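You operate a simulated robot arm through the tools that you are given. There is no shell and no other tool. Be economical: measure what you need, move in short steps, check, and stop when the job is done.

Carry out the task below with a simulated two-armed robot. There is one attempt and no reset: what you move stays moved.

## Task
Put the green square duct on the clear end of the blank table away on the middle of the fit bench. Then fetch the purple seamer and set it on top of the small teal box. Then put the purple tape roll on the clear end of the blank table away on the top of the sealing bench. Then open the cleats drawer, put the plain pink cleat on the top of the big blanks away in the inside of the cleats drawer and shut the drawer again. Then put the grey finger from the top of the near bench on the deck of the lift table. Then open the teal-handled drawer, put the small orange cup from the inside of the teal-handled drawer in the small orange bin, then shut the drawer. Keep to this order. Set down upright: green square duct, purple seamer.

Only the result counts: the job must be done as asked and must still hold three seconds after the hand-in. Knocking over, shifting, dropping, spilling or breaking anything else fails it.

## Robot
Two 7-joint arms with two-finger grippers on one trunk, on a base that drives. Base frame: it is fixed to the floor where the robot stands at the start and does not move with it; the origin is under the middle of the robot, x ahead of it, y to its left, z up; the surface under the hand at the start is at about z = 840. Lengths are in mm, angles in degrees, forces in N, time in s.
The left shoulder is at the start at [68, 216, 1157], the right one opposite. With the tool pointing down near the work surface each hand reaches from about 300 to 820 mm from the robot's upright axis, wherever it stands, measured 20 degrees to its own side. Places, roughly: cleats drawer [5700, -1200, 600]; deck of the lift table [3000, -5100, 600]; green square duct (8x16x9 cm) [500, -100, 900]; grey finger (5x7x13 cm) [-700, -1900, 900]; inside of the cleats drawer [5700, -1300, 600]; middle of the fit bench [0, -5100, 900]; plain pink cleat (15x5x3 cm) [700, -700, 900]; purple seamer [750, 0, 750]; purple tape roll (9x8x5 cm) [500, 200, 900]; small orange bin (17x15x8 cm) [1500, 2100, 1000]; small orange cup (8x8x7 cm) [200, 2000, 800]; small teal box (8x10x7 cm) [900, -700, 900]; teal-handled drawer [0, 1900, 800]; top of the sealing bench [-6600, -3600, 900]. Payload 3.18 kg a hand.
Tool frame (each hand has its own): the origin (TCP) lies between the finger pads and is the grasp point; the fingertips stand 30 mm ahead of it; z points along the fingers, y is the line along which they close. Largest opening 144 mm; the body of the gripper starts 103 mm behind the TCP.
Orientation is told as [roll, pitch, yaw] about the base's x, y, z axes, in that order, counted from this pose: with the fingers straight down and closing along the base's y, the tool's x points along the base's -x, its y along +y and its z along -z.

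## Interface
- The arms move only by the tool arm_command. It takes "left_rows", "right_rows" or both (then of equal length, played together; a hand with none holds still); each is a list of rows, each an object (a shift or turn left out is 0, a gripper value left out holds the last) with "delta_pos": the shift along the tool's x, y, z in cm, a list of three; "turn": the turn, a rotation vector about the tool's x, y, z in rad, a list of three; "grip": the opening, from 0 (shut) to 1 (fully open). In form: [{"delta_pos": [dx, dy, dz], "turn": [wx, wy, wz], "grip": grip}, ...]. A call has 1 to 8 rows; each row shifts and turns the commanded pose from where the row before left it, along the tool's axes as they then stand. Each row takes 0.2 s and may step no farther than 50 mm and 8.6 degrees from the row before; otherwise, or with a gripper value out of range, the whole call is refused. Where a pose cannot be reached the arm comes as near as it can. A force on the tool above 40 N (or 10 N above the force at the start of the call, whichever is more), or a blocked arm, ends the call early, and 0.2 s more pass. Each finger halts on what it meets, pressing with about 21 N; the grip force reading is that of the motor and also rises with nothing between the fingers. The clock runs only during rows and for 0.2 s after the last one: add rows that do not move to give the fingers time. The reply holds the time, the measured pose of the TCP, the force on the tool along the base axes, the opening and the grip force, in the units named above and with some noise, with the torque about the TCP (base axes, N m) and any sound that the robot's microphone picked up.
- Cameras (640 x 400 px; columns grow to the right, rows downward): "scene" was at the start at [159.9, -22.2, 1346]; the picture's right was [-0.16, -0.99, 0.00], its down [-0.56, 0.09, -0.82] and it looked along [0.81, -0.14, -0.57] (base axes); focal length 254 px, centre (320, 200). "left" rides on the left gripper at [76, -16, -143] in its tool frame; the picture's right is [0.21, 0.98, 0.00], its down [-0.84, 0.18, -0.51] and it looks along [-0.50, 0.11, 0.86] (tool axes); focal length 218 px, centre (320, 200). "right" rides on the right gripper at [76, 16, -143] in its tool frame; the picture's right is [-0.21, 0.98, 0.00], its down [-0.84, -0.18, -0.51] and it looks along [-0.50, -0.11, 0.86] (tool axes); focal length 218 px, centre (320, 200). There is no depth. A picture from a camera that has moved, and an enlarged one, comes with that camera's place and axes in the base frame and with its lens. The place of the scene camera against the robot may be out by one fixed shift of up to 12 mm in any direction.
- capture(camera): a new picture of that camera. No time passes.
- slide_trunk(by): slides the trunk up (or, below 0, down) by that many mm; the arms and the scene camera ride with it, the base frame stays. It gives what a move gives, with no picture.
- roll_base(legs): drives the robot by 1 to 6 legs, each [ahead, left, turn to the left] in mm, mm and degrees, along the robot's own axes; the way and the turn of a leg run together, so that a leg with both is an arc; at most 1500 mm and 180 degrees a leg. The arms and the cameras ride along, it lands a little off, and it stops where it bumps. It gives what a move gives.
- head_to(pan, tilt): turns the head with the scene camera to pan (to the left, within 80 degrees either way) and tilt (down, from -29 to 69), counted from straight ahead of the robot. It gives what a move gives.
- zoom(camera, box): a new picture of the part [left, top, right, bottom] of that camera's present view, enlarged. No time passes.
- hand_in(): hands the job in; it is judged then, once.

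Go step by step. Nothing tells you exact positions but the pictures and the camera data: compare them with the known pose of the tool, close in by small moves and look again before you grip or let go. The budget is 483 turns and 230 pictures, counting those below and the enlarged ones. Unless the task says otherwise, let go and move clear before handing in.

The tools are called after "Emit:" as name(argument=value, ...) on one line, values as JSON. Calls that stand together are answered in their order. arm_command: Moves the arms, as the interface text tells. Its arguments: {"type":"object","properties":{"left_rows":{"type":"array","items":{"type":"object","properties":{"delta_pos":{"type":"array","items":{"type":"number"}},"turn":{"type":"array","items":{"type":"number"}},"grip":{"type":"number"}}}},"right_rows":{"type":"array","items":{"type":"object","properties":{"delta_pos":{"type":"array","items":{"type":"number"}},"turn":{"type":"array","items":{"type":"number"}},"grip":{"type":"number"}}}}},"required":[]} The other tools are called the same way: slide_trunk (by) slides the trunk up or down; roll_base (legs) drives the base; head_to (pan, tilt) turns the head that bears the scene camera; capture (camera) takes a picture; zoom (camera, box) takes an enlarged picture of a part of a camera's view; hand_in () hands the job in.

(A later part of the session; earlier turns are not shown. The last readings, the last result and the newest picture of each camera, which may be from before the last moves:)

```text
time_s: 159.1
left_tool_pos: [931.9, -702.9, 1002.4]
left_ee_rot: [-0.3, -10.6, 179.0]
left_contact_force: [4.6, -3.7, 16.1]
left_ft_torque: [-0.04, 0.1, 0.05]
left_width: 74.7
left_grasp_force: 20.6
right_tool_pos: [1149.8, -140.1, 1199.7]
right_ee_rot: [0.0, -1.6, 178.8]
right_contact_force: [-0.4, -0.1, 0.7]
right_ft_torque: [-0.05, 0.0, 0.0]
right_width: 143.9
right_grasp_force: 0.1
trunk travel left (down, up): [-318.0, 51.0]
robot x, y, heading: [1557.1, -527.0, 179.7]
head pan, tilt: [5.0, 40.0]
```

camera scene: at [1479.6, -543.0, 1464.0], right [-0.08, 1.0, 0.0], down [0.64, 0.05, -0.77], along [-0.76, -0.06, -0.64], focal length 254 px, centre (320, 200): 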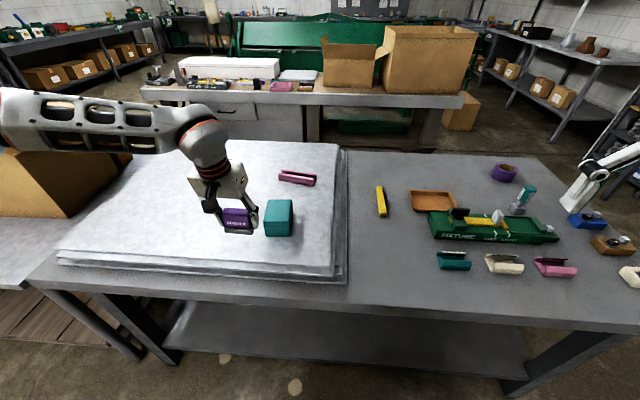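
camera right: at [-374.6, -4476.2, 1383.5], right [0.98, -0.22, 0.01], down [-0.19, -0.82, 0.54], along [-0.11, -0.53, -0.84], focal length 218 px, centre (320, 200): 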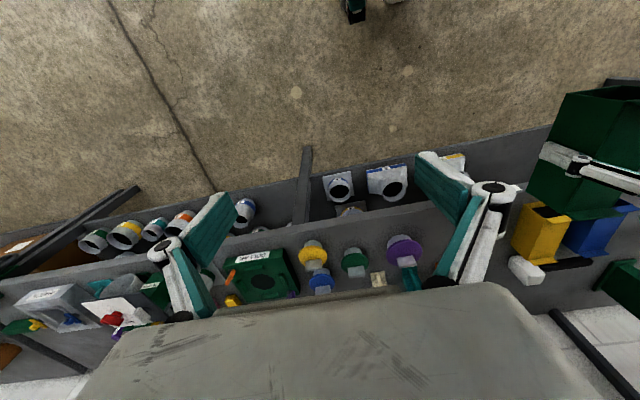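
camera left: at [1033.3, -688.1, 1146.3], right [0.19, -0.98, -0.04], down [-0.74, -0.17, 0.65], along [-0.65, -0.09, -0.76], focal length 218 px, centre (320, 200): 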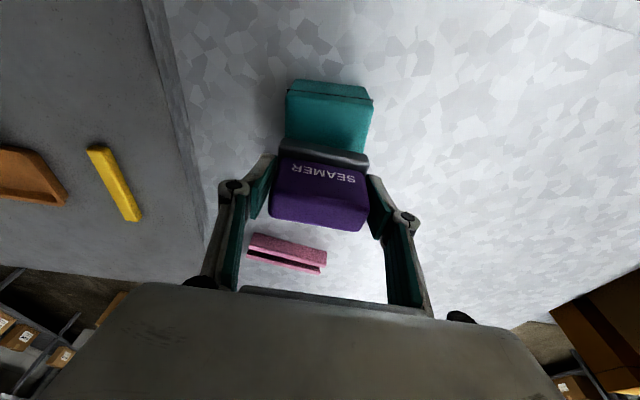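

Contact. Open gently and rise by the trunk.

Emit:
arm_command(left_rows=[{"delta_pos": [0.02, 0, -0.1], "grip": 0.56}, {"grip": 0.65}, {"grip": 0.75}, {"grip": 0.75}])

Emit:
slide_trunk(by=50)

Emit:
arm_command(left_rows=[{"delta_pos": [0, 0, -4]}, {"delta_pos": [2, 0, -4]}, {"delta_pos": [4, 0, -4]}])

Emit:
zoom(camera="scene", box=[180, 130, 420, 280])

Emit:
capture(camera="left")

```text
time_s: 160.1
left_tool_pos: [930.3, -701.8, 1001.7]
left_ee_rot: [-0.1, -10.4, 178.9]
left_contact_force: [-0.4, 0.0, -0.4]
left_ft_torque: [0.03, 0.0, 0.03]
left_width: 108.2
left_grasp_force: 0.0
right_tool_pos: [1148.4, -140.7, 1196.9]
right_ee_rot: [-0.1, -1.6, 178.7]
right_contact_force: [-0.3, 0.1, -0.9]
right_ft_torque: [-0.01, 0.0, 0.0]
right_width: 144.1
right_grasp_force: 0.1
trunk travel left (down, up): [-318.0, 51.0]
robot x, y, heading: [1557.2, -526.7, 179.5]
head pan, tilt: [5.0, 40.0]
```

```text
time_s: 161.1
left_tool_pos: [930.0, -702.3, 1051.5]
left_ee_rot: [-0.2, -10.3, 179.0]
left_contact_force: [0.3, -0.4, -0.3]
left_ft_torque: [0.0, -0.01, -0.01]
left_width: 108.1
left_grasp_force: 0.1
right_tool_pos: [1148.5, -141.7, 1247.9]
right_ee_rot: [0.2, -1.6, 178.8]
right_contact_force: [0.5, -0.5, 0.0]
right_ft_torque: [-0.02, 0.0, -0.02]
right_width: 144.0
right_grasp_force: 0.2
trunk travel left (down, up): [-368.0, 1.0]
robot x, y, heading: [1554.5, -530.9, 179.5]
head pan, tilt: [5.0, 40.0]
```

```text
refused: row 3 steps farther than a row can; nothing moved
```

```text
2.67 times, centred on (300, 205) of scene
camera zoom: at [1435.7, -542.6, 1468.8], right [-0.08, 1.0, 0.0], down [0.64, 0.05, -0.77], along [-0.76, -0.06, -0.64], focal length 678 px, centre (373, 187)
```

zoom: 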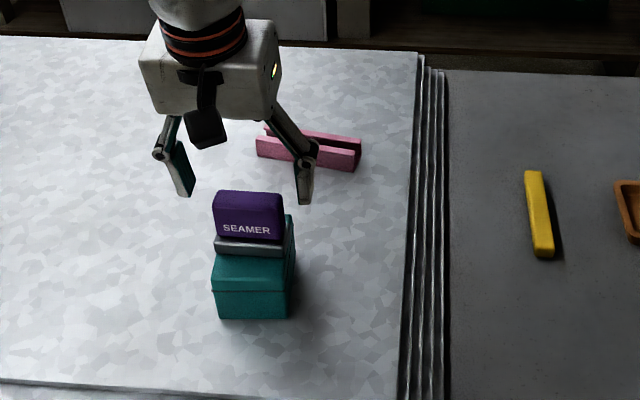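

```text
168 pictures are left
camera left: at [1031.9, -688.2, 1178.4], right [0.19, -0.98, -0.04], down [-0.74, -0.17, 0.65], along [-0.65, -0.09, -0.76], focal length 218 px, centre (320, 200)
```

left: 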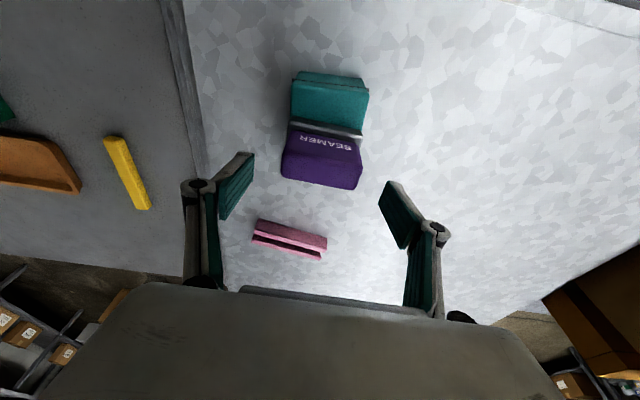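

The seamer stands on the teal box. Raise the hand clear and return the same way to the near side for the tape roll.

Emit:
arm_command(left_rows=[{"delta_pos": [0, 0, -4]}, {"delta_pos": [2, 0, -4]}, {"delta_pos": [4, 0, -2], "turn": [0, 0.09, 0]}, {"delta_pos": [4, 0, 0], "turn": [0, 0.09, 0]}])

Emit:
roll_base(legs=[[-500, 0, 0], [0, -700, 0], [0, -550, 0], [0, 0, 90], [0, 0, 90]])

Emit:
roll_base(legs=[[0, 180, 0], [-1000, 0, 0], [-1080, 0, 0]])

```text
time_s: 162.1
left_tool_pos: [1048.6, -704.4, 1136.5]
left_ee_rot: [-0.3, 0.0, 178.9]
left_contact_force: [0.2, 0.6, -0.1]
left_ft_torque: [0.01, 0.01, 0.0]
left_width: 108.1
left_grasp_force: 0.1
right_tool_pos: [1149.3, -141.5, 1247.4]
right_ee_rot: [0.1, -1.6, 178.7]
right_contact_force: [0.1, 0.0, -0.9]
right_ft_torque: [-0.02, 0.01, 0.03]
right_width: 144.0
right_grasp_force: 0.1
trunk travel left (down, up): [-368.0, 1.0]
robot x, y, heading: [1559.7, -531.1, 179.5]
head pan, tilt: [5.0, 40.0]
```

```text
time_s: 183.7
left_tool_pos: [2564.3, 902.7, 1136.2]
left_ee_rot: [-0.2, -0.1, 0.7]
left_contact_force: [0.5, -0.2, 0.1]
left_ft_torque: [-0.04, 0.01, 0.01]
left_width: 108.1
left_grasp_force: 0.1
right_tool_pos: [2481.1, 336.5, 1247.4]
right_ee_rot: [-0.1, -1.5, 0.6]
right_contact_force: [0.1, -0.6, -0.5]
right_ft_torque: [0.0, -0.01, -0.03]
right_width: 144.0
right_grasp_force: 0.1
trunk travel left (down, up): [-368.0, 1.0]
robot x, y, heading: [2061.9, 709.5, 1.5]
head pan, tilt: [5.0, 40.0]
```

```text
time_s: 195.9
left_tool_pos: [479.4, 1032.8, 1137.2]
left_ee_rot: [-0.2, -0.1, 0.7]
left_contact_force: [-0.7, 0.3, 0.2]
left_ft_torque: [-0.01, 0.0, -0.02]
left_width: 108.0
left_grasp_force: 0.0
right_tool_pos: [395.3, 468.1, 1247.9]
right_ee_rot: [-0.1, -1.5, 0.6]
right_contact_force: [-0.2, 0.2, 0.9]
right_ft_torque: [0.01, -0.01, 0.01]
right_width: 144.0
right_grasp_force: 0.1
trunk travel left (down, up): [-368.0, 1.0]
robot x, y, heading: [-25.9, 841.6, 1.3]
head pan, tilt: [5.0, 40.0]
```

Strafe to face the tape roll and look.

Emit:
roll_base(legs=[[0, -790, -1]])

Emit:
capture(camera="left")

Emit:
capture(camera="scene")

```text
time_s: 203.2
left_tool_pos: [493.9, 239.1, 1136.3]
left_ee_rot: [-0.2, -0.1, -0.4]
left_contact_force: [-0.2, -0.2, 0.1]
left_ft_torque: [-0.01, -0.01, 0.02]
left_width: 107.9
left_grasp_force: 0.0
right_tool_pos: [401.1, -326.6, 1248.1]
right_ee_rot: [0.0, -1.5, -0.4]
right_contact_force: [-0.1, -0.1, -0.8]
right_ft_torque: [-0.03, 0.0, 0.02]
right_width: 144.1
right_grasp_force: 0.0
trunk travel left (down, up): [-368.0, 1.0]
robot x, y, heading: [-8.9, 55.7, 0.3]
head pan, tilt: [5.0, 40.0]
```

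```text
167 pictures are left
camera left: at [417.6, 223.3, 1278.7], right [-0.2, 0.98, 0.0], down [0.84, 0.18, 0.51], along [0.5, 0.1, -0.86], focal length 218 px, centre (320, 200)
```

left: 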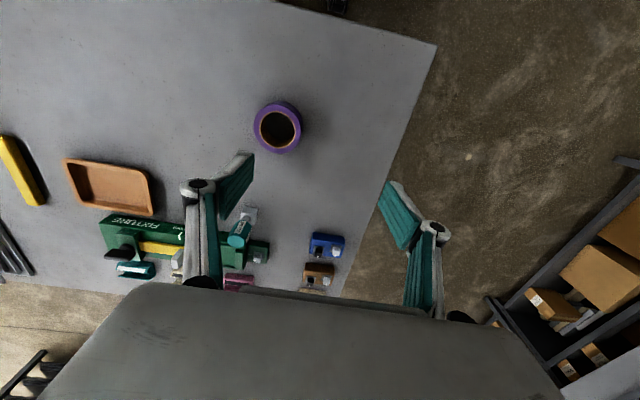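

```text
166 pictures are left
camera scene: at [118.8, 56.3, 1468.8], right [0.09, -1.0, 0.0], down [-0.64, -0.06, -0.77], along [0.76, 0.07, -0.64], focal length 254 px, centre (320, 200)
```

scene: 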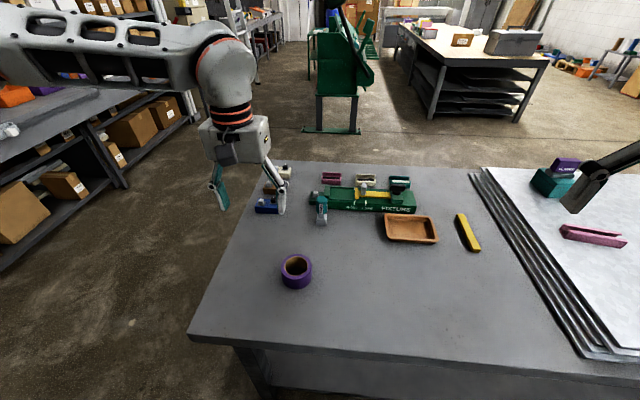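

Tape roll centre ≈(515,167). Move above it with the hand fully open.

Emit:
arm_command(left_rows=[{"delta_pos": [-0.7, -2.4, 4], "grip": 1}, {"delta_pos": [-0.7, -2.4, 4], "grip": 1}, {"delta_pos": [-0.7, -2.4, 4], "grip": 1}])

Emit:
capture(camera="left")

Emit:
zoom(camera="scene", box=[200, 180, 440, 330])

```text
time_s: 204.0
left_tool_pos: [516.5, 165.0, 1015.3]
left_ee_rot: [-0.3, 0.0, -0.4]
left_contact_force: [0.6, -0.7, -0.6]
left_ft_torque: [0.02, 0.02, 0.0]
left_width: 143.9
left_grasp_force: 0.1
right_tool_pos: [401.4, -327.2, 1247.9]
right_ee_rot: [0.1, -1.5, -0.4]
right_contact_force: [-1.2, 0.2, -0.2]
right_ft_torque: [0.0, 0.02, 0.01]
right_width: 143.7
right_grasp_force: 0.0
trunk travel left (down, up): [-368.0, 1.0]
robot x, y, heading: [-12.1, 54.8, 0.3]
head pan, tilt: [5.0, 40.0]
```

```text
165 pictures are left
camera left: at [439.4, 149.2, 1158.3], right [-0.2, 0.98, 0.0], down [0.84, 0.18, 0.51], along [0.5, 0.1, -0.86], focal length 218 px, centre (320, 200)
```

left: 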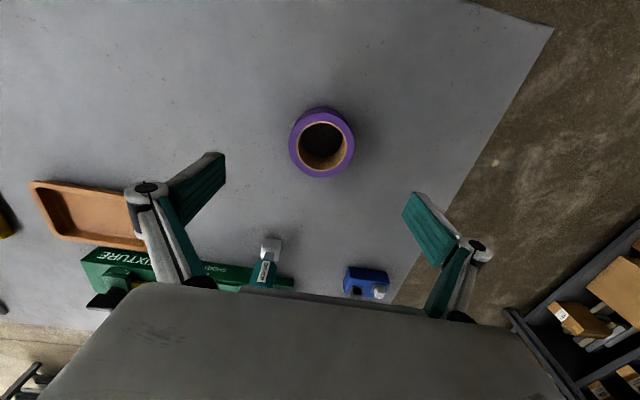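

```text
2.67 times, centred on (320, 255) of scene
camera zoom: at [119.9, 55.5, 1468.7], right [0.09, -1.0, 0.0], down [-0.64, -0.06, -0.77], along [0.76, 0.07, -0.64], focal length 678 px, centre (320, 53)
```

zoom: 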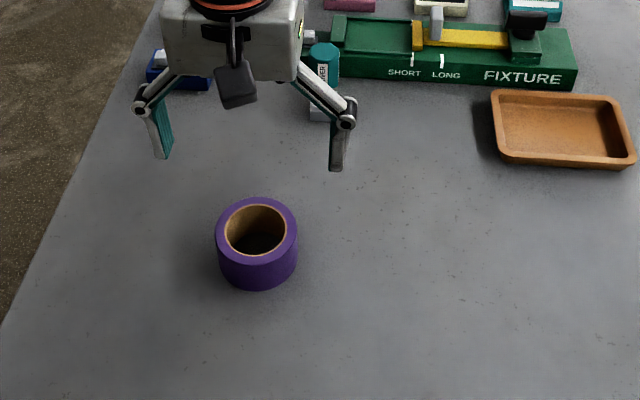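

Centred. Descend 137 mm with the trunk, then close.

Emit:
slide_trunk(by=-137)

Emit:
arm_command(left_rows=[{"delta_pos": [-0.2, 0.2, 0], "grip": 0.4}, {"grip": 0.4}, {"grip": 0.4}])

Emit:
capture(camera="left")

```text
time_s: 205.6
left_tool_pos: [516.3, 165.4, 880.7]
left_ee_rot: [-0.2, -0.2, -0.4]
left_contact_force: [0.2, -0.1, 0.1]
left_ft_torque: [-0.01, -0.05, -0.01]
left_width: 143.7
left_grasp_force: 0.0
right_tool_pos: [400.2, -325.9, 1112.6]
right_ee_rot: [-0.1, -1.7, -0.4]
right_contact_force: [-0.6, 0.0, -0.1]
right_ft_torque: [0.0, -0.02, -0.01]
right_width: 144.0
right_grasp_force: 0.1
trunk travel left (down, up): [-231.0, 138.0]
robot x, y, heading: [-9.8, 56.5, 0.3]
head pan, tilt: [5.0, 40.0]
```

```text
time_s: 206.4
left_tool_pos: [515.9, 168.1, 880.0]
left_ee_rot: [-0.2, -0.1, -0.4]
left_contact_force: [0.4, -1.5, 2.2]
left_ft_torque: [-0.16, 0.07, 0.04]
left_width: 81.3
left_grasp_force: 20.7
right_tool_pos: [400.4, -325.9, 1111.1]
right_ee_rot: [0.0, -1.5, -0.4]
right_contact_force: [-0.9, -0.2, 0.1]
right_ft_torque: [0.03, 0.01, -0.03]
right_width: 144.0
right_grasp_force: 0.0
trunk travel left (down, up): [-231.0, 138.0]
robot x, y, heading: [-11.1, 51.5, 0.2]
head pan, tilt: [5.0, 40.0]
```

```text
163 pictures are left
camera left: at [440.2, 152.9, 1022.3], right [-0.2, 0.98, 0.0], down [0.84, 0.18, 0.51], along [0.5, 0.1, -0.86], focal length 218 px, centre (320, 200)
```

left: 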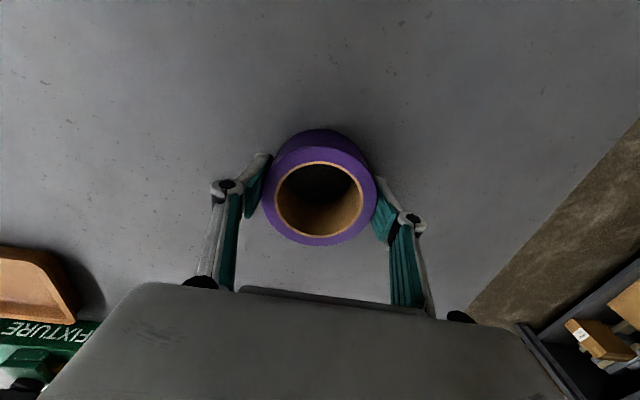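

Gripped at 81 mm. Lift, back off, turn right and drive down the aisle again.

Emit:
slide_trunk(by=130)

Emit:
roll_base(legs=[[-100, 0, 0], [0, 0, -90], [0, 110, 0], [1500, 0, 0], [1500, 0, 0], [400, 0, 0]])

Emit:
head_to(pan=-75, tilt=15)

Emit:
capture(camera="scene")

```text
time_s: 208.0
left_tool_pos: [516.9, 168.7, 1008.7]
left_ee_rot: [-0.3, -0.1, -0.4]
left_contact_force: [-0.7, 0.3, -2.5]
left_ft_torque: [-0.02, 0.01, 0.0]
left_width: 81.4
left_grasp_force: 20.7
right_tool_pos: [401.2, -325.7, 1242.0]
right_ee_rot: [0.0, -1.6, -0.5]
right_contact_force: [-0.1, -0.9, 0.4]
right_ft_torque: [-0.03, 0.02, 0.03]
right_width: 143.8
right_grasp_force: 0.1
trunk travel left (down, up): [-361.0, 8.0]
robot x, y, heading: [-8.9, 52.3, 0.2]
head pan, tilt: [5.0, 40.0]
```

```text
time_s: 230.4
left_tool_pos: [37.1, -3881.5, 1008.5]
left_ee_rot: [-0.2, 0.0, -92.2]
left_contact_force: [0.4, -0.1, -2.2]
left_ft_torque: [0.05, -0.02, 0.03]
left_width: 80.6
left_grasp_force: 21.0
right_tool_pos: [-453.7, -3748.9, 1240.8]
right_ee_rot: [0.1, -1.4, -92.3]
right_contact_force: [0.6, -0.5, -0.1]
right_ft_torque: [0.02, 0.03, 0.0]
right_width: 144.0
right_grasp_force: 0.0
trunk travel left (down, up): [-361.0, 8.0]
robot x, y, heading: [-57.4, -3347.0, -91.5]
head pan, tilt: [5.0, 40.0]
```

```text
time_s: 231.9
left_tool_pos: [36.5, -3881.3, 1009.2]
left_ee_rot: [-0.2, 0.0, -92.2]
left_contact_force: [-0.6, 0.7, -2.2]
left_ft_torque: [0.03, 0.03, 0.0]
left_width: 80.9
left_grasp_force: 20.4
right_tool_pos: [-452.4, -3749.5, 1241.8]
right_ee_rot: [0.0, -1.5, -92.3]
right_contact_force: [0.8, -0.7, -0.4]
right_ft_torque: [-0.02, 0.0, 0.0]
right_width: 143.9
right_grasp_force: 0.1
trunk travel left (down, up): [-361.0, 8.0]
robot x, y, heading: [-56.8, -3345.2, -91.3]
head pan, tilt: [-75.0, 15.0]
```

```text
162 pictures are left
camera scene: at [-144.6, -3418.3, 1501.7], right [-0.23, 0.97, 0.0], down [0.25, 0.06, -0.97], along [-0.94, -0.23, -0.26], focal length 254 px, centre (320, 200)
```

scene: 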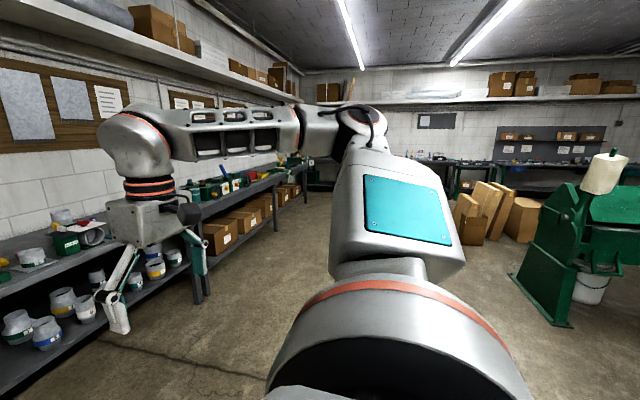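

The way west is open. Turn to face -x and look ahead.

Emit:
roll_base(legs=[[0, 0, -88.5]])

Emit:
head_to(pan=0, tilt=15)

Emit:
capture(camera="scene")

```text
time_s: 236.1
left_tool_pos: [-586.8, -3458.6, 1009.0]
left_ee_rot: [-0.2, 0.1, 179.4]
left_contact_force: [-0.1, -0.7, -2.6]
left_ft_torque: [0.0, 0.04, 0.0]
left_width: 80.4
left_grasp_force: 21.4
right_tool_pos: [-469.2, -2963.5, 1242.4]
right_ee_rot: [0.0, -1.4, 179.3]
right_contact_force: [-0.9, -0.3, 1.0]
right_ft_torque: [-0.05, 0.01, 0.03]
right_width: 143.9
right_grasp_force: 0.1
trunk travel left (down, up): [-361.0, 8.0]
robot x, y, heading: [-56.2, -3351.2, -180.0]
head pan, tilt: [-75.0, 15.0]
```

```text
time_s: 237.5
left_tool_pos: [-587.3, -3459.1, 1008.7]
left_ee_rot: [-0.1, 0.0, 179.4]
left_contact_force: [0.1, -0.1, -2.2]
left_ft_torque: [0.01, -0.02, -0.02]
left_width: 80.1
left_grasp_force: 21.6
right_tool_pos: [-469.3, -2966.3, 1241.6]
right_ee_rot: [0.0, -1.5, 179.3]
right_contact_force: [0.5, -0.5, -0.5]
right_ft_torque: [-0.02, -0.02, 0.01]
right_width: 144.1
right_grasp_force: 0.1
trunk travel left (down, up): [-361.0, 8.0]
robot x, y, heading: [-56.3, -3349.8, -179.9]
head pan, tilt: [0.0, 15.0]
```

```text
161 pictures are left
camera scene: at [-186.7, -3356.2, 1501.7], right [0.0, 1.0, 0.0], down [0.26, 0.0, -0.97], along [-0.97, 0.0, -0.26], focal length 254 px, centre (320, 200)
```

scene: 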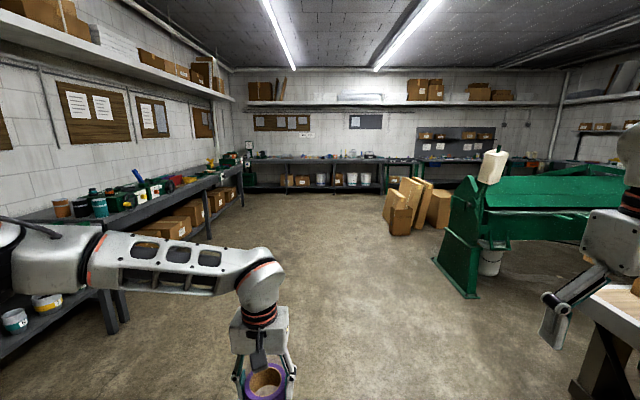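

Clear straight ahead to the far bench. Drive 4.9 m west.

Emit:
roll_base(legs=[[1500, 0, 0], [1500, 0, 0], [1500, 0, 0], [500, 0, 0]])

Emit:
head_to(pan=0, tilt=25)

Emit:
capture(camera="scene")

```text
time_s: 261.6
left_tool_pos: [-5587.6, -3415.0, 1009.8]
left_ee_rot: [-0.2, 0.0, 178.9]
left_contact_force: [0.1, 0.6, -1.6]
left_ft_torque: [0.01, -0.05, 0.02]
left_width: 80.0
left_grasp_force: 20.8
right_tool_pos: [-5463.7, -2922.9, 1241.4]
right_ee_rot: [0.0, -1.5, 178.7]
right_contact_force: [-0.1, -0.3, -0.1]
right_ft_torque: [0.0, -0.01, 0.01]
right_width: 144.3
right_grasp_force: 0.0
trunk travel left (down, up): [-361.0, 8.0]
robot x, y, heading: [-5058.7, -3309.3, 179.5]
head pan, tilt: [0.0, 15.0]
```

```text
time_s: 262.3
left_tool_pos: [-5586.1, -3413.8, 1008.7]
left_ee_rot: [-0.2, 0.0, 178.9]
left_contact_force: [0.3, -0.1, -1.9]
left_ft_torque: [-0.02, -0.03, 0.03]
left_width: 80.1
left_grasp_force: 21.2
right_tool_pos: [-5464.3, -2923.0, 1241.1]
right_ee_rot: [0.0, -1.4, 178.8]
right_contact_force: [-0.6, 0.8, 1.0]
right_ft_torque: [-0.01, 0.05, 0.03]
right_width: 144.0
right_grasp_force: 0.0
trunk travel left (down, up): [-361.0, 8.0]
robot x, y, heading: [-5056.1, -3308.2, 179.8]
head pan, tilt: [0.0, 25.0]
```

```text
160 pictures are left
camera scene: at [-5183.6, -3317.0, 1485.5], right [0.01, 1.0, 0.0], down [0.42, 0.0, -0.91], along [-0.91, 0.01, -0.42], focal length 254 px, centre (320, 200)
```

scene: 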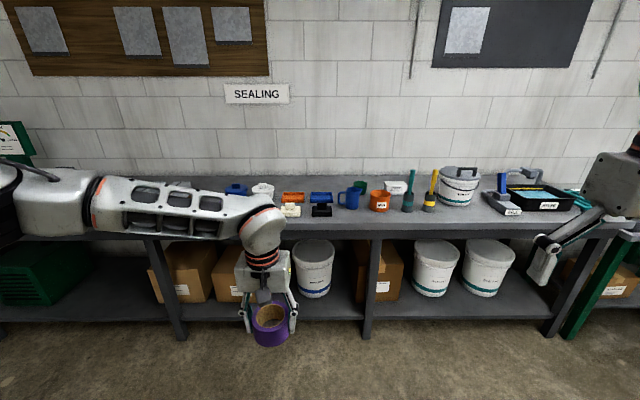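

The sealing bench is ahead, front edge ≈ x -6170, items along the middle. I go closer and move the left arm aside for a look.

Emit:
roll_base(legs=[[400, 0, 0]])

Emit:
arm_command(left_rows=[{"delta_pos": [1, 4.5, 0]}, {"delta_pos": [1, 4.5, 0]}, {"delta_pos": [1, 4.5, 0]}, {"delta_pos": [0, 4.5, 0]}, {"delta_pos": [0, 4.5, 0]}])

Emit:
head_to(pan=0, tilt=35)

Emit:
capture(camera="scene")

```text
time_s: 264.8
left_tool_pos: [-5988.4, -3414.7, 1008.0]
left_ee_rot: [-0.1, 0.0, 179.0]
left_contact_force: [0.3, 0.2, -2.0]
left_ft_torque: [-0.03, -0.03, -0.04]
left_width: 80.0
left_grasp_force: 20.6
right_tool_pos: [-5869.2, -2921.6, 1242.2]
right_ee_rot: [0.0, -1.4, 179.0]
right_contact_force: [-0.4, 0.1, 0.3]
right_ft_torque: [-0.02, -0.02, -0.02]
right_width: 144.2
right_grasp_force: 0.0
trunk travel left (down, up): [-361.0, 8.0]
robot x, y, heading: [-5458.6, -3307.7, 179.7]
head pan, tilt: [0.0, 25.0]
```

```text
time_s: 266.0
left_tool_pos: [-5960.9, -3641.8, 1009.0]
left_ee_rot: [-0.3, 0.1, 179.0]
left_contact_force: [-0.1, -0.4, -2.4]
left_ft_torque: [0.05, 0.0, -0.03]
left_width: 79.5
left_grasp_force: 21.2
right_tool_pos: [-5867.2, -2923.0, 1242.3]
right_ee_rot: [0.0, -1.6, 178.9]
right_contact_force: [0.4, -0.9, -0.4]
right_ft_torque: [0.07, 0.06, 0.04]
right_width: 144.0
right_grasp_force: 0.1
trunk travel left (down, up): [-361.0, 8.0]
robot x, y, heading: [-5461.1, -3306.3, 179.7]
head pan, tilt: [0.0, 25.0]
```

```text
time_s: 266.7
left_tool_pos: [-5962.8, -3639.4, 1007.2]
left_ee_rot: [-0.2, 0.0, 178.9]
left_contact_force: [-0.3, -0.9, -2.1]
left_ft_torque: [-0.01, -0.03, 0.0]
left_width: 79.9
left_grasp_force: 20.6
right_tool_pos: [-5867.3, -2921.4, 1241.3]
right_ee_rot: [0.0, -1.5, 179.0]
right_contact_force: [-0.5, -0.1, 0.8]
right_ft_torque: [-0.01, 0.03, 0.02]
right_width: 144.2
right_grasp_force: 0.0
trunk travel left (down, up): [-361.0, 8.0]
robot x, y, heading: [-5462.6, -3307.7, 179.7]
head pan, tilt: [0.0, 35.0]
```

```text
159 pictures are left
camera scene: at [-5582.3, -3314.8, 1469.7], right [0.0, 1.0, 0.0], down [0.57, 0.0, -0.82], along [-0.82, 0.0, -0.57], focal length 254 px, centre (320, 200)
```

scene: 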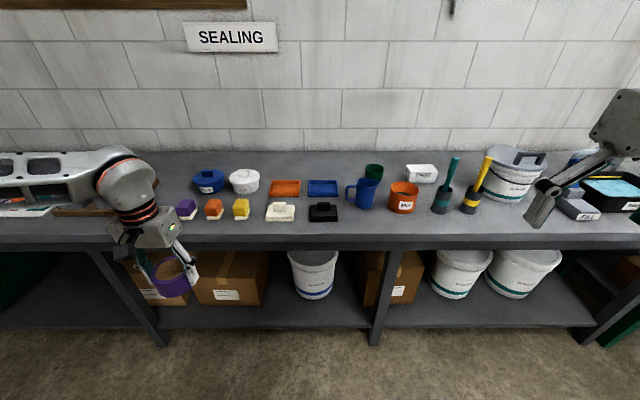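

A free spot is in front of the blue mug, around y≈-3155. I shift the base right and bring the hand to it, still short of the bench.

Emit:
roll_base(legs=[[0, -250, 0]])

Emit:
arm_command(left_rows=[{"delta_pos": [0, -4.5, 0]}, {"delta_pos": [0, -4.5, 0]}, {"delta_pos": [0, -4.5, 0]}, {"delta_pos": [0, -4.5, 0]}, {"delta_pos": [0, -4.5, 0]}])

Emit:
roll_base(legs=[[180, 0, 0]])

Emit:
capture(camera="scene")

Emit:
capture(camera="left")

```text
time_s: 269.5
left_tool_pos: [-5962.6, -3388.1, 1008.5]
left_ee_rot: [-0.2, 0.0, 179.0]
left_contact_force: [0.1, 1.0, -2.0]
left_ft_torque: [-0.01, 0.03, 0.01]
left_width: 79.8
left_grasp_force: 20.9
right_tool_pos: [-5865.2, -2670.8, 1242.2]
right_ee_rot: [0.0, -1.5, 178.8]
right_contact_force: [-1.1, 0.6, 0.8]
right_ft_torque: [-0.03, 0.0, -0.01]
right_width: 143.9
right_grasp_force: 0.1
trunk travel left (down, up): [-361.0, 8.0]
robot x, y, heading: [-5457.2, -3057.2, 179.6]
head pan, tilt: [0.0, 35.0]
```

```text
time_s: 270.7
left_tool_pos: [-5958.2, -3162.0, 1009.0]
left_ee_rot: [-0.2, 0.1, 179.0]
left_contact_force: [1.2, 0.5, -1.9]
left_ft_torque: [-0.08, -0.02, 0.03]
left_width: 79.6
left_grasp_force: 21.1
right_tool_pos: [-5865.9, -2669.2, 1241.4]
right_ee_rot: [0.1, -1.5, 178.8]
right_contact_force: [-0.1, 0.4, -0.2]
right_ft_torque: [-0.05, -0.03, -0.01]
right_width: 143.9
right_grasp_force: 0.0
trunk travel left (down, up): [-361.0, 8.0]
robot x, y, heading: [-5460.1, -3056.3, 180.0]
head pan, tilt: [0.0, 35.0]
```

```text
time_s: 272.2
left_tool_pos: [-6138.2, -3161.4, 1010.3]
left_ee_rot: [-0.3, 0.0, 178.7]
left_contact_force: [0.3, 0.6, -2.5]
left_ft_torque: [0.0, -0.02, 0.0]
left_width: 79.8
left_grasp_force: 21.1
right_tool_pos: [-6046.6, -2668.2, 1241.3]
right_ee_rot: [0.0, -1.5, 178.8]
right_contact_force: [-0.7, -0.6, 0.0]
right_ft_torque: [0.02, -0.04, -0.01]
right_width: 144.2
right_grasp_force: 0.2
trunk travel left (down, up): [-361.0, 8.0]
robot x, y, heading: [-5641.0, -3056.9, 179.7]
head pan, tilt: [0.0, 35.0]
```

```text
158 pictures are left
camera scene: at [-5762.3, -3062.8, 1469.6], right [0.01, 1.0, 0.0], down [0.57, 0.0, -0.82], along [-0.82, 0.01, -0.57], focal length 254 px, centre (320, 200)
```

scene: 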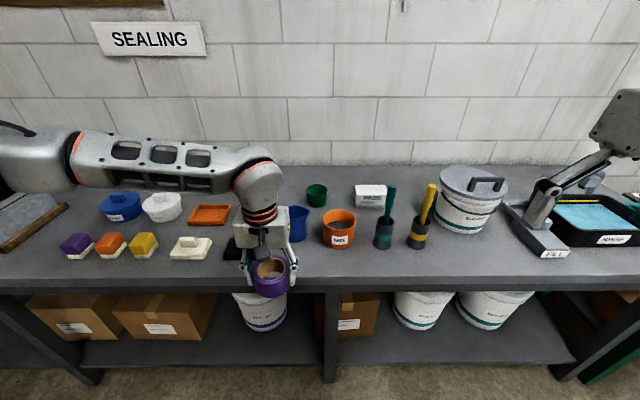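

```text
157 pictures are left
camera left: at [-6062.2, -3147.1, 1152.3], right [0.19, -0.98, 0.0], down [-0.85, -0.16, 0.51], along [-0.5, -0.09, -0.86], focal length 218 px, centre (320, 200)
```

left: 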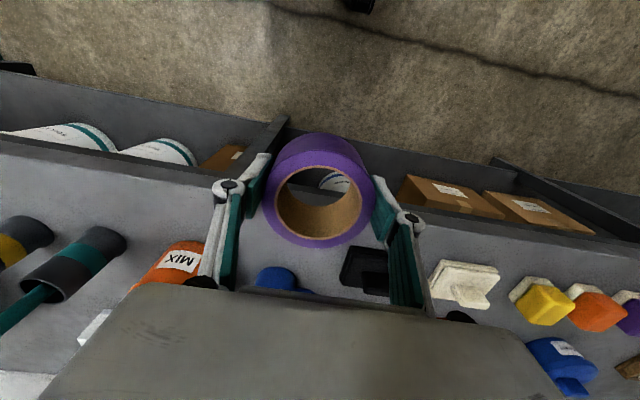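

A larger free area lies in front of the pail at y≈-2545. Strafe right 610 and look.

Emit:
roll_base(legs=[[0, -600, 0]])

Emit:
capture(camera="scene")

Emit:
capture(camera="left")

```text
time_s: 277.9
left_tool_pos: [-6132.6, -2564.2, 1009.7]
left_ee_rot: [-0.1, 0.0, 178.8]
left_contact_force: [0.2, 0.9, -2.1]
left_ft_torque: [0.02, -0.01, 0.03]
left_width: 79.5
left_grasp_force: 20.9
right_tool_pos: [-6040.6, -2071.2, 1240.4]
right_ee_rot: [0.0, -1.6, 178.9]
right_contact_force: [0.0, 1.0, 0.5]
right_ft_torque: [0.0, 0.02, 0.0]
right_width: 144.1
right_grasp_force: 0.1
trunk travel left (down, up): [-361.0, 8.0]
robot x, y, heading: [-5632.8, -2458.0, 179.9]
head pan, tilt: [0.0, 35.0]
```

```text
156 pictures are left
camera scene: at [-5756.5, -2465.6, 1469.7], right [0.01, 1.0, 0.0], down [0.57, 0.0, -0.82], along [-0.82, 0.01, -0.57], focal length 254 px, centre (320, 200)
```

scene: 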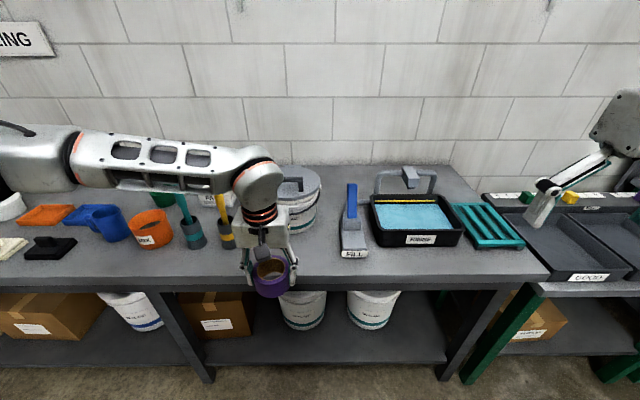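

```text
155 pictures are left
camera left: at [-6056.6, -2549.9, 1152.6], right [0.19, -0.98, 0.0], down [-0.85, -0.16, 0.51], along [-0.5, -0.09, -0.86], focal length 218 px, centre (320, 200)
```

left: 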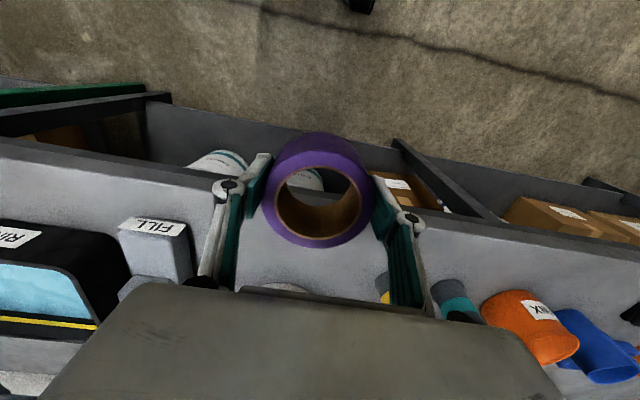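

Good free spot straight ahead (y≈-2564). Drive forward 165 mm and lower.

Emit:
roll_base(legs=[[160, 0, 0]])

Emit:
slide_trunk(by=-60)

Emit:
capture(camera="scene")

Emit:
capture(camera="left")

```text
time_s: 279.4
left_tool_pos: [-6291.6, -2563.1, 1009.4]
left_ee_rot: [-0.2, 0.0, 178.9]
left_contact_force: [-0.5, -0.1, -1.9]
left_ft_torque: [0.01, -0.07, 0.02]
left_width: 79.4
left_grasp_force: 21.5
right_tool_pos: [-6199.5, -2070.4, 1241.9]
right_ee_rot: [0.1, -1.5, 178.8]
right_contact_force: [-0.5, 0.7, 0.6]
right_ft_torque: [0.02, -0.06, -0.01]
right_width: 144.1
right_grasp_force: 0.1
trunk travel left (down, up): [-361.0, 8.0]
robot x, y, heading: [-5787.2, -2452.9, 179.4]
head pan, tilt: [0.0, 35.0]
```

```text
time_s: 280.4
left_tool_pos: [-6291.3, -2564.1, 950.2]
left_ee_rot: [-0.3, 0.1, 178.8]
left_contact_force: [-0.3, -0.5, -2.0]
left_ft_torque: [0.0, -0.01, 0.0]
left_width: 79.6
left_grasp_force: 21.0
right_tool_pos: [-6199.0, -2070.1, 1182.1]
right_ee_rot: [0.0, -1.6, 178.8]
right_contact_force: [0.0, 0.0, 0.5]
right_ft_torque: [0.03, 0.02, -0.01]
right_width: 143.9
right_grasp_force: 0.1
trunk travel left (down, up): [-301.0, 68.0]
robot x, y, heading: [-5790.3, -2454.0, 179.3]
head pan, tilt: [0.0, 35.0]
```

```text
154 pictures are left
camera scene: at [-5917.4, -2464.5, 1410.0], right [0.01, 1.0, 0.0], down [0.57, 0.0, -0.82], along [-0.82, 0.01, -0.57], focal length 254 px, centre (320, 200)
```

scene: 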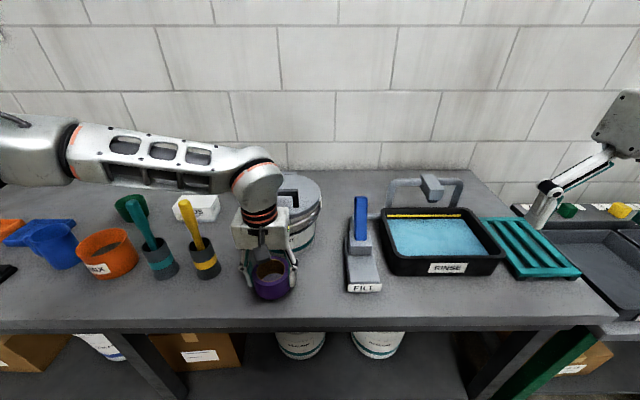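

```text
153 pictures are left
camera left: at [-6214.2, -2548.8, 1093.2], right [0.19, -0.98, 0.0], down [-0.85, -0.17, 0.51], along [-0.5, -0.09, -0.86], focal length 218 px, centre (320, 200)
```

left: 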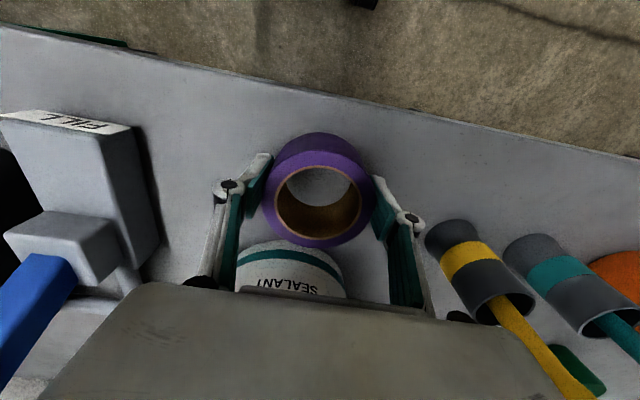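

Emit:
slide_trunk(by=-28)

Emit:
arm_command(left_rows=[{"delta_pos": [0, 0, 0.3]}, {"delta_pos": [0, 0, 0.3]}, {}])

```text
time_s: 281.1
left_tool_pos: [-6291.0, -2562.7, 922.1]
left_ee_rot: [-0.2, 0.0, 178.9]
left_contact_force: [0.5, -0.2, -2.7]
left_ft_torque: [0.0, -0.03, 0.01]
left_width: 79.5
left_grasp_force: 20.5
right_tool_pos: [-6198.3, -2071.1, 1153.2]
right_ee_rot: [0.0, -1.6, 178.8]
right_contact_force: [0.1, -0.1, -0.3]
right_ft_torque: [-0.01, -0.01, 0.01]
right_width: 143.8
right_grasp_force: 0.0
trunk travel left (down, up): [-273.0, 96.0]
robot x, y, heading: [-5791.1, -2456.6, 180.1]
head pan, tilt: [0.0, 35.0]
```

```text
time_s: 281.9
left_tool_pos: [-6291.4, -2562.8, 917.1]
left_ee_rot: [-0.3, 0.0, 178.8]
left_contact_force: [-1.5, -2.9, 19.5]
left_ft_torque: [-0.14, 0.01, 0.23]
left_width: 80.0
left_grasp_force: 20.8
right_tool_pos: [-6197.5, -2071.1, 1154.6]
right_ee_rot: [0.0, -1.6, 178.8]
right_contact_force: [-0.1, -0.3, 0.1]
right_ft_torque: [0.02, 0.02, 0.02]
right_width: 144.1
right_grasp_force: 0.0
trunk travel left (down, up): [-273.0, 96.0]
robot x, y, heading: [-5790.8, -2458.9, 180.1]
head pan, tilt: [0.0, 35.0]
```

Contact with the bench. Release and rise.

Emit:
arm_command(left_rows=[{"delta_pos": [0, 0, -0.1], "grip": 0.6}, {"grip": 0.75}, {"grip": 0.75}, {"grip": 0.75}])

Emit:
slide_trunk(by=95)

Emit:
capture(camera="left")

```text
time_s: 282.9
left_tool_pos: [-6291.1, -2564.0, 916.3]
left_ee_rot: [-0.1, 0.0, 179.0]
left_contact_force: [-0.5, 0.1, 0.3]
left_ft_torque: [0.01, 0.03, 0.0]
left_width: 107.9
left_grasp_force: 0.1
right_tool_pos: [-6198.1, -2071.8, 1154.6]
right_ee_rot: [0.0, -1.6, 178.9]
right_contact_force: [0.8, 0.6, 0.1]
right_ft_torque: [0.0, 0.0, -0.02]
right_width: 143.9
right_grasp_force: 0.1
trunk travel left (down, up): [-273.0, 96.0]
robot x, y, heading: [-5790.5, -2458.5, 179.7]
head pan, tilt: [0.0, 35.0]
```

```text
time_s: 284.2
left_tool_pos: [-6291.6, -2562.7, 1012.1]
left_ee_rot: [-0.2, 0.1, 178.9]
left_contact_force: [0.4, -1.0, -0.4]
left_ft_torque: [0.01, 0.01, -0.04]
left_width: 107.8
left_grasp_force: 0.1
right_tool_pos: [-6198.5, -2071.1, 1248.2]
right_ee_rot: [0.0, -1.4, 178.9]
right_contact_force: [-0.6, 0.3, 1.2]
right_ft_torque: [-0.03, 0.01, 0.01]
right_width: 143.9
right_grasp_force: 0.0
trunk travel left (down, up): [-368.0, 1.0]
robot x, y, heading: [-5790.8, -2458.8, 179.7]
head pan, tilt: [0.0, 35.0]
```

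```text
152 pictures are left
camera left: at [-6214.4, -2548.8, 1154.4], right [0.19, -0.98, 0.0], down [-0.85, -0.16, 0.51], along [-0.5, -0.09, -0.86], focal length 218 px, centre (320, 200)
```

left: 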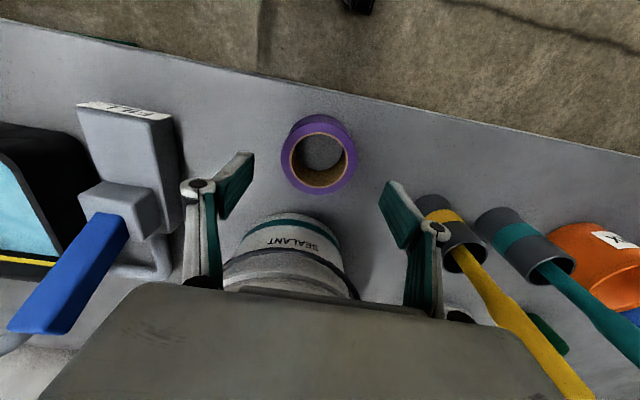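

The tape roll stands on the sealing bench. Now back to the blank table for the pink cleat.

Emit:
roll_base(legs=[[-600, 0, 0], [0, 890, 0], [0, 0, 90], [0, 0, 90]])

Emit:
roll_base(legs=[[1500, 0, 0], [1500, 0, 0], [1500, 0, 0], [600, 0, 0]])

Emit:
head_to(pan=20, tilt=15)

Emit:
capture(camera="scene")

```text
time_s: 303.0
left_tool_pos: [-4696.3, -3249.1, 1011.5]
left_ee_rot: [-0.2, 0.1, -1.3]
left_contact_force: [-0.3, -0.1, 0.4]
left_ft_torque: [-0.01, 0.0, 0.03]
left_width: 108.0
left_grasp_force: 0.1
right_tool_pos: [-4790.9, -3741.9, 1248.1]
right_ee_rot: [0.0, -1.7, -1.4]
right_contact_force: [0.2, 0.5, 0.6]
right_ft_torque: [-0.01, -0.01, 0.0]
right_width: 143.9
right_grasp_force: 0.0
trunk travel left (down, up): [-368.0, 1.0]
robot x, y, heading: [-5197.2, -3350.5, -0.6]
head pan, tilt: [0.0, 35.0]
```

```text
time_s: 327.3
left_tool_pos: [380.5, -3288.3, 1010.7]
left_ee_rot: [-0.2, 0.0, -1.3]
left_contact_force: [0.0, -0.5, -0.3]
left_ft_torque: [0.0, -0.01, 0.02]
left_width: 108.2
left_grasp_force: 0.0
right_tool_pos: [285.6, -3780.3, 1247.6]
right_ee_rot: [0.1, -1.5, -1.2]
right_contact_force: [0.3, -0.4, -0.2]
right_ft_torque: [0.0, 0.04, 0.01]
right_width: 144.0
right_grasp_force: 0.0
trunk travel left (down, up): [-368.0, 1.0]
robot x, y, heading: [-119.6, -3391.1, -0.4]
head pan, tilt: [0.0, 35.0]
```

```text
time_s: 328.2
left_tool_pos: [380.0, -3288.2, 1010.8]
left_ee_rot: [-0.2, 0.0, -1.3]
left_contact_force: [-0.6, 0.6, 0.2]
left_ft_torque: [0.05, -0.05, 0.01]
left_width: 108.2
left_grasp_force: 0.0
right_tool_pos: [284.4, -3780.2, 1248.7]
right_ee_rot: [0.0, -1.6, -1.2]
right_contact_force: [0.2, -0.1, 0.5]
right_ft_torque: [-0.02, 0.02, 0.0]
right_width: 143.9
right_grasp_force: 0.1
trunk travel left (down, up): [-368.0, 1.0]
robot x, y, heading: [-118.6, -3392.1, -0.6]
head pan, tilt: [20.0, 15.0]
```

```text
151 pictures are left
camera scene: at [13.3, -3369.8, 1508.3], right [0.33, -0.94, 0.0], down [-0.24, -0.09, -0.97], along [0.91, 0.32, -0.26], focal length 254 px, centre (320, 200)
```

scene: 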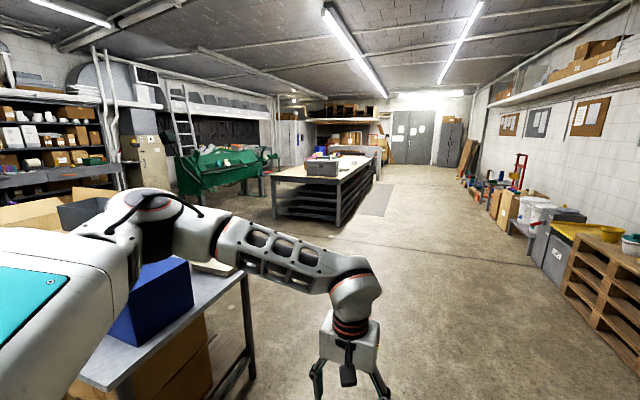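

Turn left into the aisle and drive up beside the blanks, then face them.

Emit:
roll_base(legs=[[0, 0, 90.5], [0, -80, 0], [1300, 0, 0], [1220, 0, 0], [0, 0, -90]])

Emit:
head_to(pan=5, tilt=45)

Emit:
capture(camera="scene")

Emit:
capture(camera="left")

```text
time_s: 349.1
left_tool_pos: [498.2, -757.1, 1011.3]
left_ee_rot: [-0.2, 0.0, -1.5]
left_contact_force: [-0.9, 0.3, -0.8]
left_ft_torque: [0.02, -0.01, 0.01]
left_width: 108.0
left_grasp_force: 0.0
right_tool_pos: [403.7, -1248.9, 1248.5]
right_ee_rot: [-0.1, -1.6, -1.6]
right_contact_force: [0.6, 0.4, 0.5]
right_ft_torque: [0.02, 0.01, -0.02]
right_width: 143.7
right_grasp_force: 0.1
trunk travel left (down, up): [-368.0, 1.0]
robot x, y, heading: [-2.1, -857.6, -1.0]
head pan, tilt: [20.0, 15.0]
```

```text
time_s: 350.1
left_tool_pos: [498.3, -756.5, 1011.7]
left_ee_rot: [-0.2, 0.0, -1.4]
left_contact_force: [0.2, 0.3, 0.0]
left_ft_torque: [-0.01, 0.01, 0.0]
left_width: 108.2
left_grasp_force: 0.0
right_tool_pos: [403.7, -1249.1, 1248.4]
right_ee_rot: [0.0, -1.6, -1.5]
right_contact_force: [0.4, 0.6, 1.0]
right_ft_torque: [-0.02, -0.02, 0.01]
right_width: 143.8
right_grasp_force: 0.0
trunk travel left (down, up): [-368.0, 1.0]
robot x, y, heading: [-2.5, -861.9, -0.6]
head pan, tilt: [5.0, 45.0]
```

```text
150 pictures are left
camera scene: at [124.9, -861.8, 1461.6], right [0.07, -1.0, 0.0], down [-0.7, -0.05, -0.71], along [0.71, 0.05, -0.71], focal length 254 px, centre (320, 200)
```

scene: 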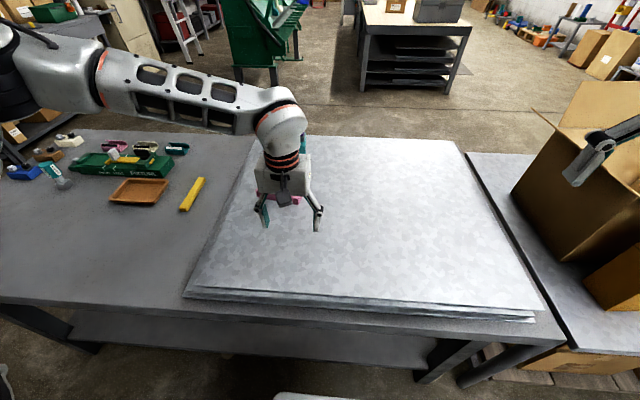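

```text
149 pictures are left
camera left: at [421.7, -771.0, 1154.7], right [-0.18, 0.98, 0.0], down [0.85, 0.16, 0.51], along [0.5, 0.09, -0.86], focal length 218 px, centre (320, 200)
```

left: 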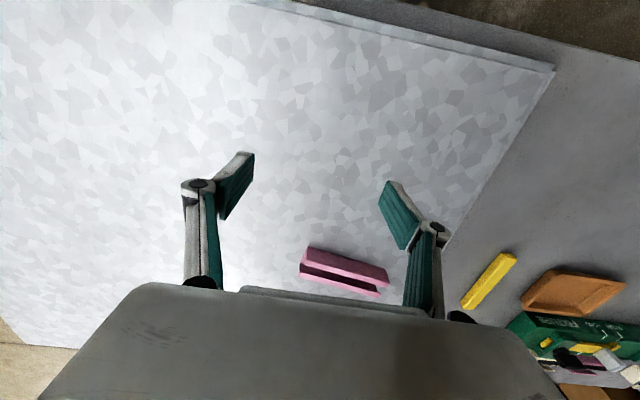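

Cleat centre ≈(692,-680), its axis about 80° from x. I need the fingers closing along x, so turn the hand ~+80°.

Emit:
arm_command(left_rows=[{"turn": [0, 0, -0.145]}, {"turn": [0, 0, -0.145]}, {"turn": [0, 0, -0.145]}, {"turn": [0, 0, -0.145]}, {"turn": [0, 0, -0.145]}, {"turn": [0, 0, -0.145]}, {"turn": [0, 0, -0.145]}, {"turn": [0, 0, -0.145]}])

Emit:
arm_command(left_rows=[{"turn": [0, 0, -0.13]}, {"turn": [0, 0, -0.13]}])

Emit:
capture(camera="left")

```text
time_s: 351.9
left_tool_pos: [498.1, -755.9, 1011.4]
left_ee_rot: [-0.1, 0.2, 65.2]
left_contact_force: [0.4, 0.5, -0.2]
left_ft_torque: [-0.01, -0.01, 0.01]
left_width: 108.0
left_grasp_force: 0.1
right_tool_pos: [402.4, -1250.1, 1249.8]
right_ee_rot: [0.1, -1.6, -1.5]
right_contact_force: [0.0, -0.2, -0.3]
right_ft_torque: [-0.02, 0.0, -0.03]
right_width: 144.1
right_grasp_force: 0.1
trunk travel left (down, up): [-368.0, 1.0]
robot x, y, heading: [-3.0, -860.2, -0.7]
head pan, tilt: [5.0, 45.0]
```

```text
time_s: 352.5
left_tool_pos: [497.5, -757.9, 1011.7]
left_ee_rot: [0.0, 0.2, 80.0]
left_contact_force: [-0.7, 0.1, 0.8]
left_ft_torque: [-0.01, 0.01, 0.0]
left_width: 108.0
left_grasp_force: 0.1
right_tool_pos: [403.0, -1249.6, 1248.6]
right_ee_rot: [0.0, -1.6, -1.5]
right_contact_force: [-0.3, 0.7, 0.0]
right_ft_torque: [0.01, 0.03, -0.02]
right_width: 143.9
right_grasp_force: 0.0
trunk travel left (down, up): [-368.0, 1.0]
robot x, y, heading: [-6.3, -866.3, -0.7]
head pan, tilt: [5.0, 45.0]
```

```text
148 pictures are left
camera left: at [501.1, -834.8, 1154.9], right [-1.0, -0.04, 0.0], down [-0.03, 0.86, 0.5], along [-0.02, 0.5, -0.86], focal length 218 px, centre (320, 200)
```

left: 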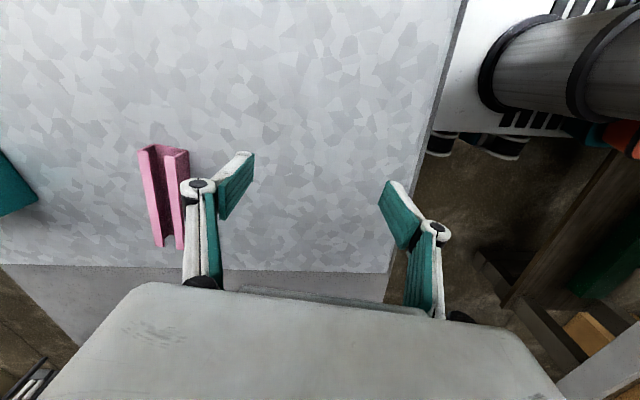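

Hand turned. Cleat centre ≈(690,-681). Edge the base forward 25 mm and right 25, then bring the hand over it.

Emit:
roll_base(legs=[[25, -20, 0.7]])

Emit:
arm_command(left_rows=[{"delta_pos": [-1.9, 4.2, 0]}, {"delta_pos": [-1.9, 4.2, 0]}, {"delta_pos": [-1.9, 4.2, 1]}, {"delta_pos": [-1.0, 2.2, 1]}])

Emit:
capture(camera="left")

```text
time_s: 353.4
left_tool_pos: [521.2, -771.7, 1012.0]
left_ee_rot: [0.0, 0.2, 80.5]
left_contact_force: [0.9, 0.2, 0.3]
left_ft_torque: [0.04, 0.03, 0.02]
left_width: 107.9
left_grasp_force: 0.0
right_tool_pos: [433.4, -1265.3, 1248.7]
right_ee_rot: [0.1, -1.6, -0.8]
right_contact_force: [0.5, -0.7, -0.1]
right_ft_torque: [0.01, 0.04, -0.02]
right_width: 144.1
right_grasp_force: 0.1
trunk travel left (down, up): [-368.0, 1.0]
robot x, y, heading: [22.9, -878.9, -0.3]
head pan, tilt: [5.0, 45.0]
```

```text
time_s: 354.4
left_tool_pos: [385.7, -680.5, 991.0]
left_ee_rot: [0.0, 0.3, 80.7]
left_contact_force: [0.2, -0.2, -0.1]
left_ft_torque: [-0.01, 0.01, 0.01]
left_width: 107.8
left_grasp_force: 0.0
right_tool_pos: [432.8, -1264.6, 1249.8]
right_ee_rot: [0.0, -1.4, -0.7]
right_contact_force: [-0.5, -0.4, -0.5]
right_ft_torque: [0.0, 0.01, -0.03]
right_width: 143.9
right_grasp_force: 0.1
trunk travel left (down, up): [-368.0, 1.0]
robot x, y, heading: [24.0, -880.0, -0.2]
head pan, tilt: [5.0, 45.0]
```

```text
147 pictures are left
camera left: at [389.7, -758.2, 1135.1], right [-1.0, -0.05, 0.0], down [-0.04, 0.86, 0.5], along [-0.02, 0.5, -0.86], focal length 218 px, centre (320, 200)
```

left: 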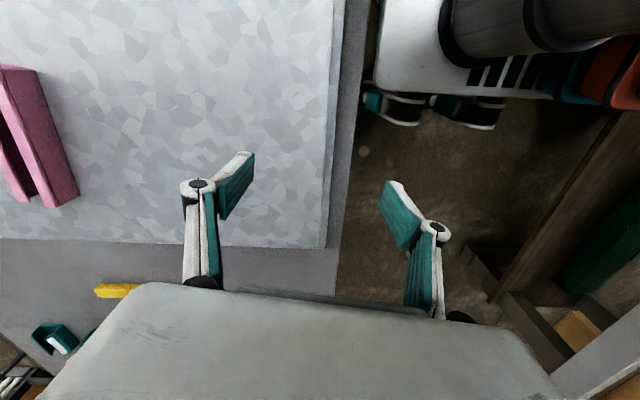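

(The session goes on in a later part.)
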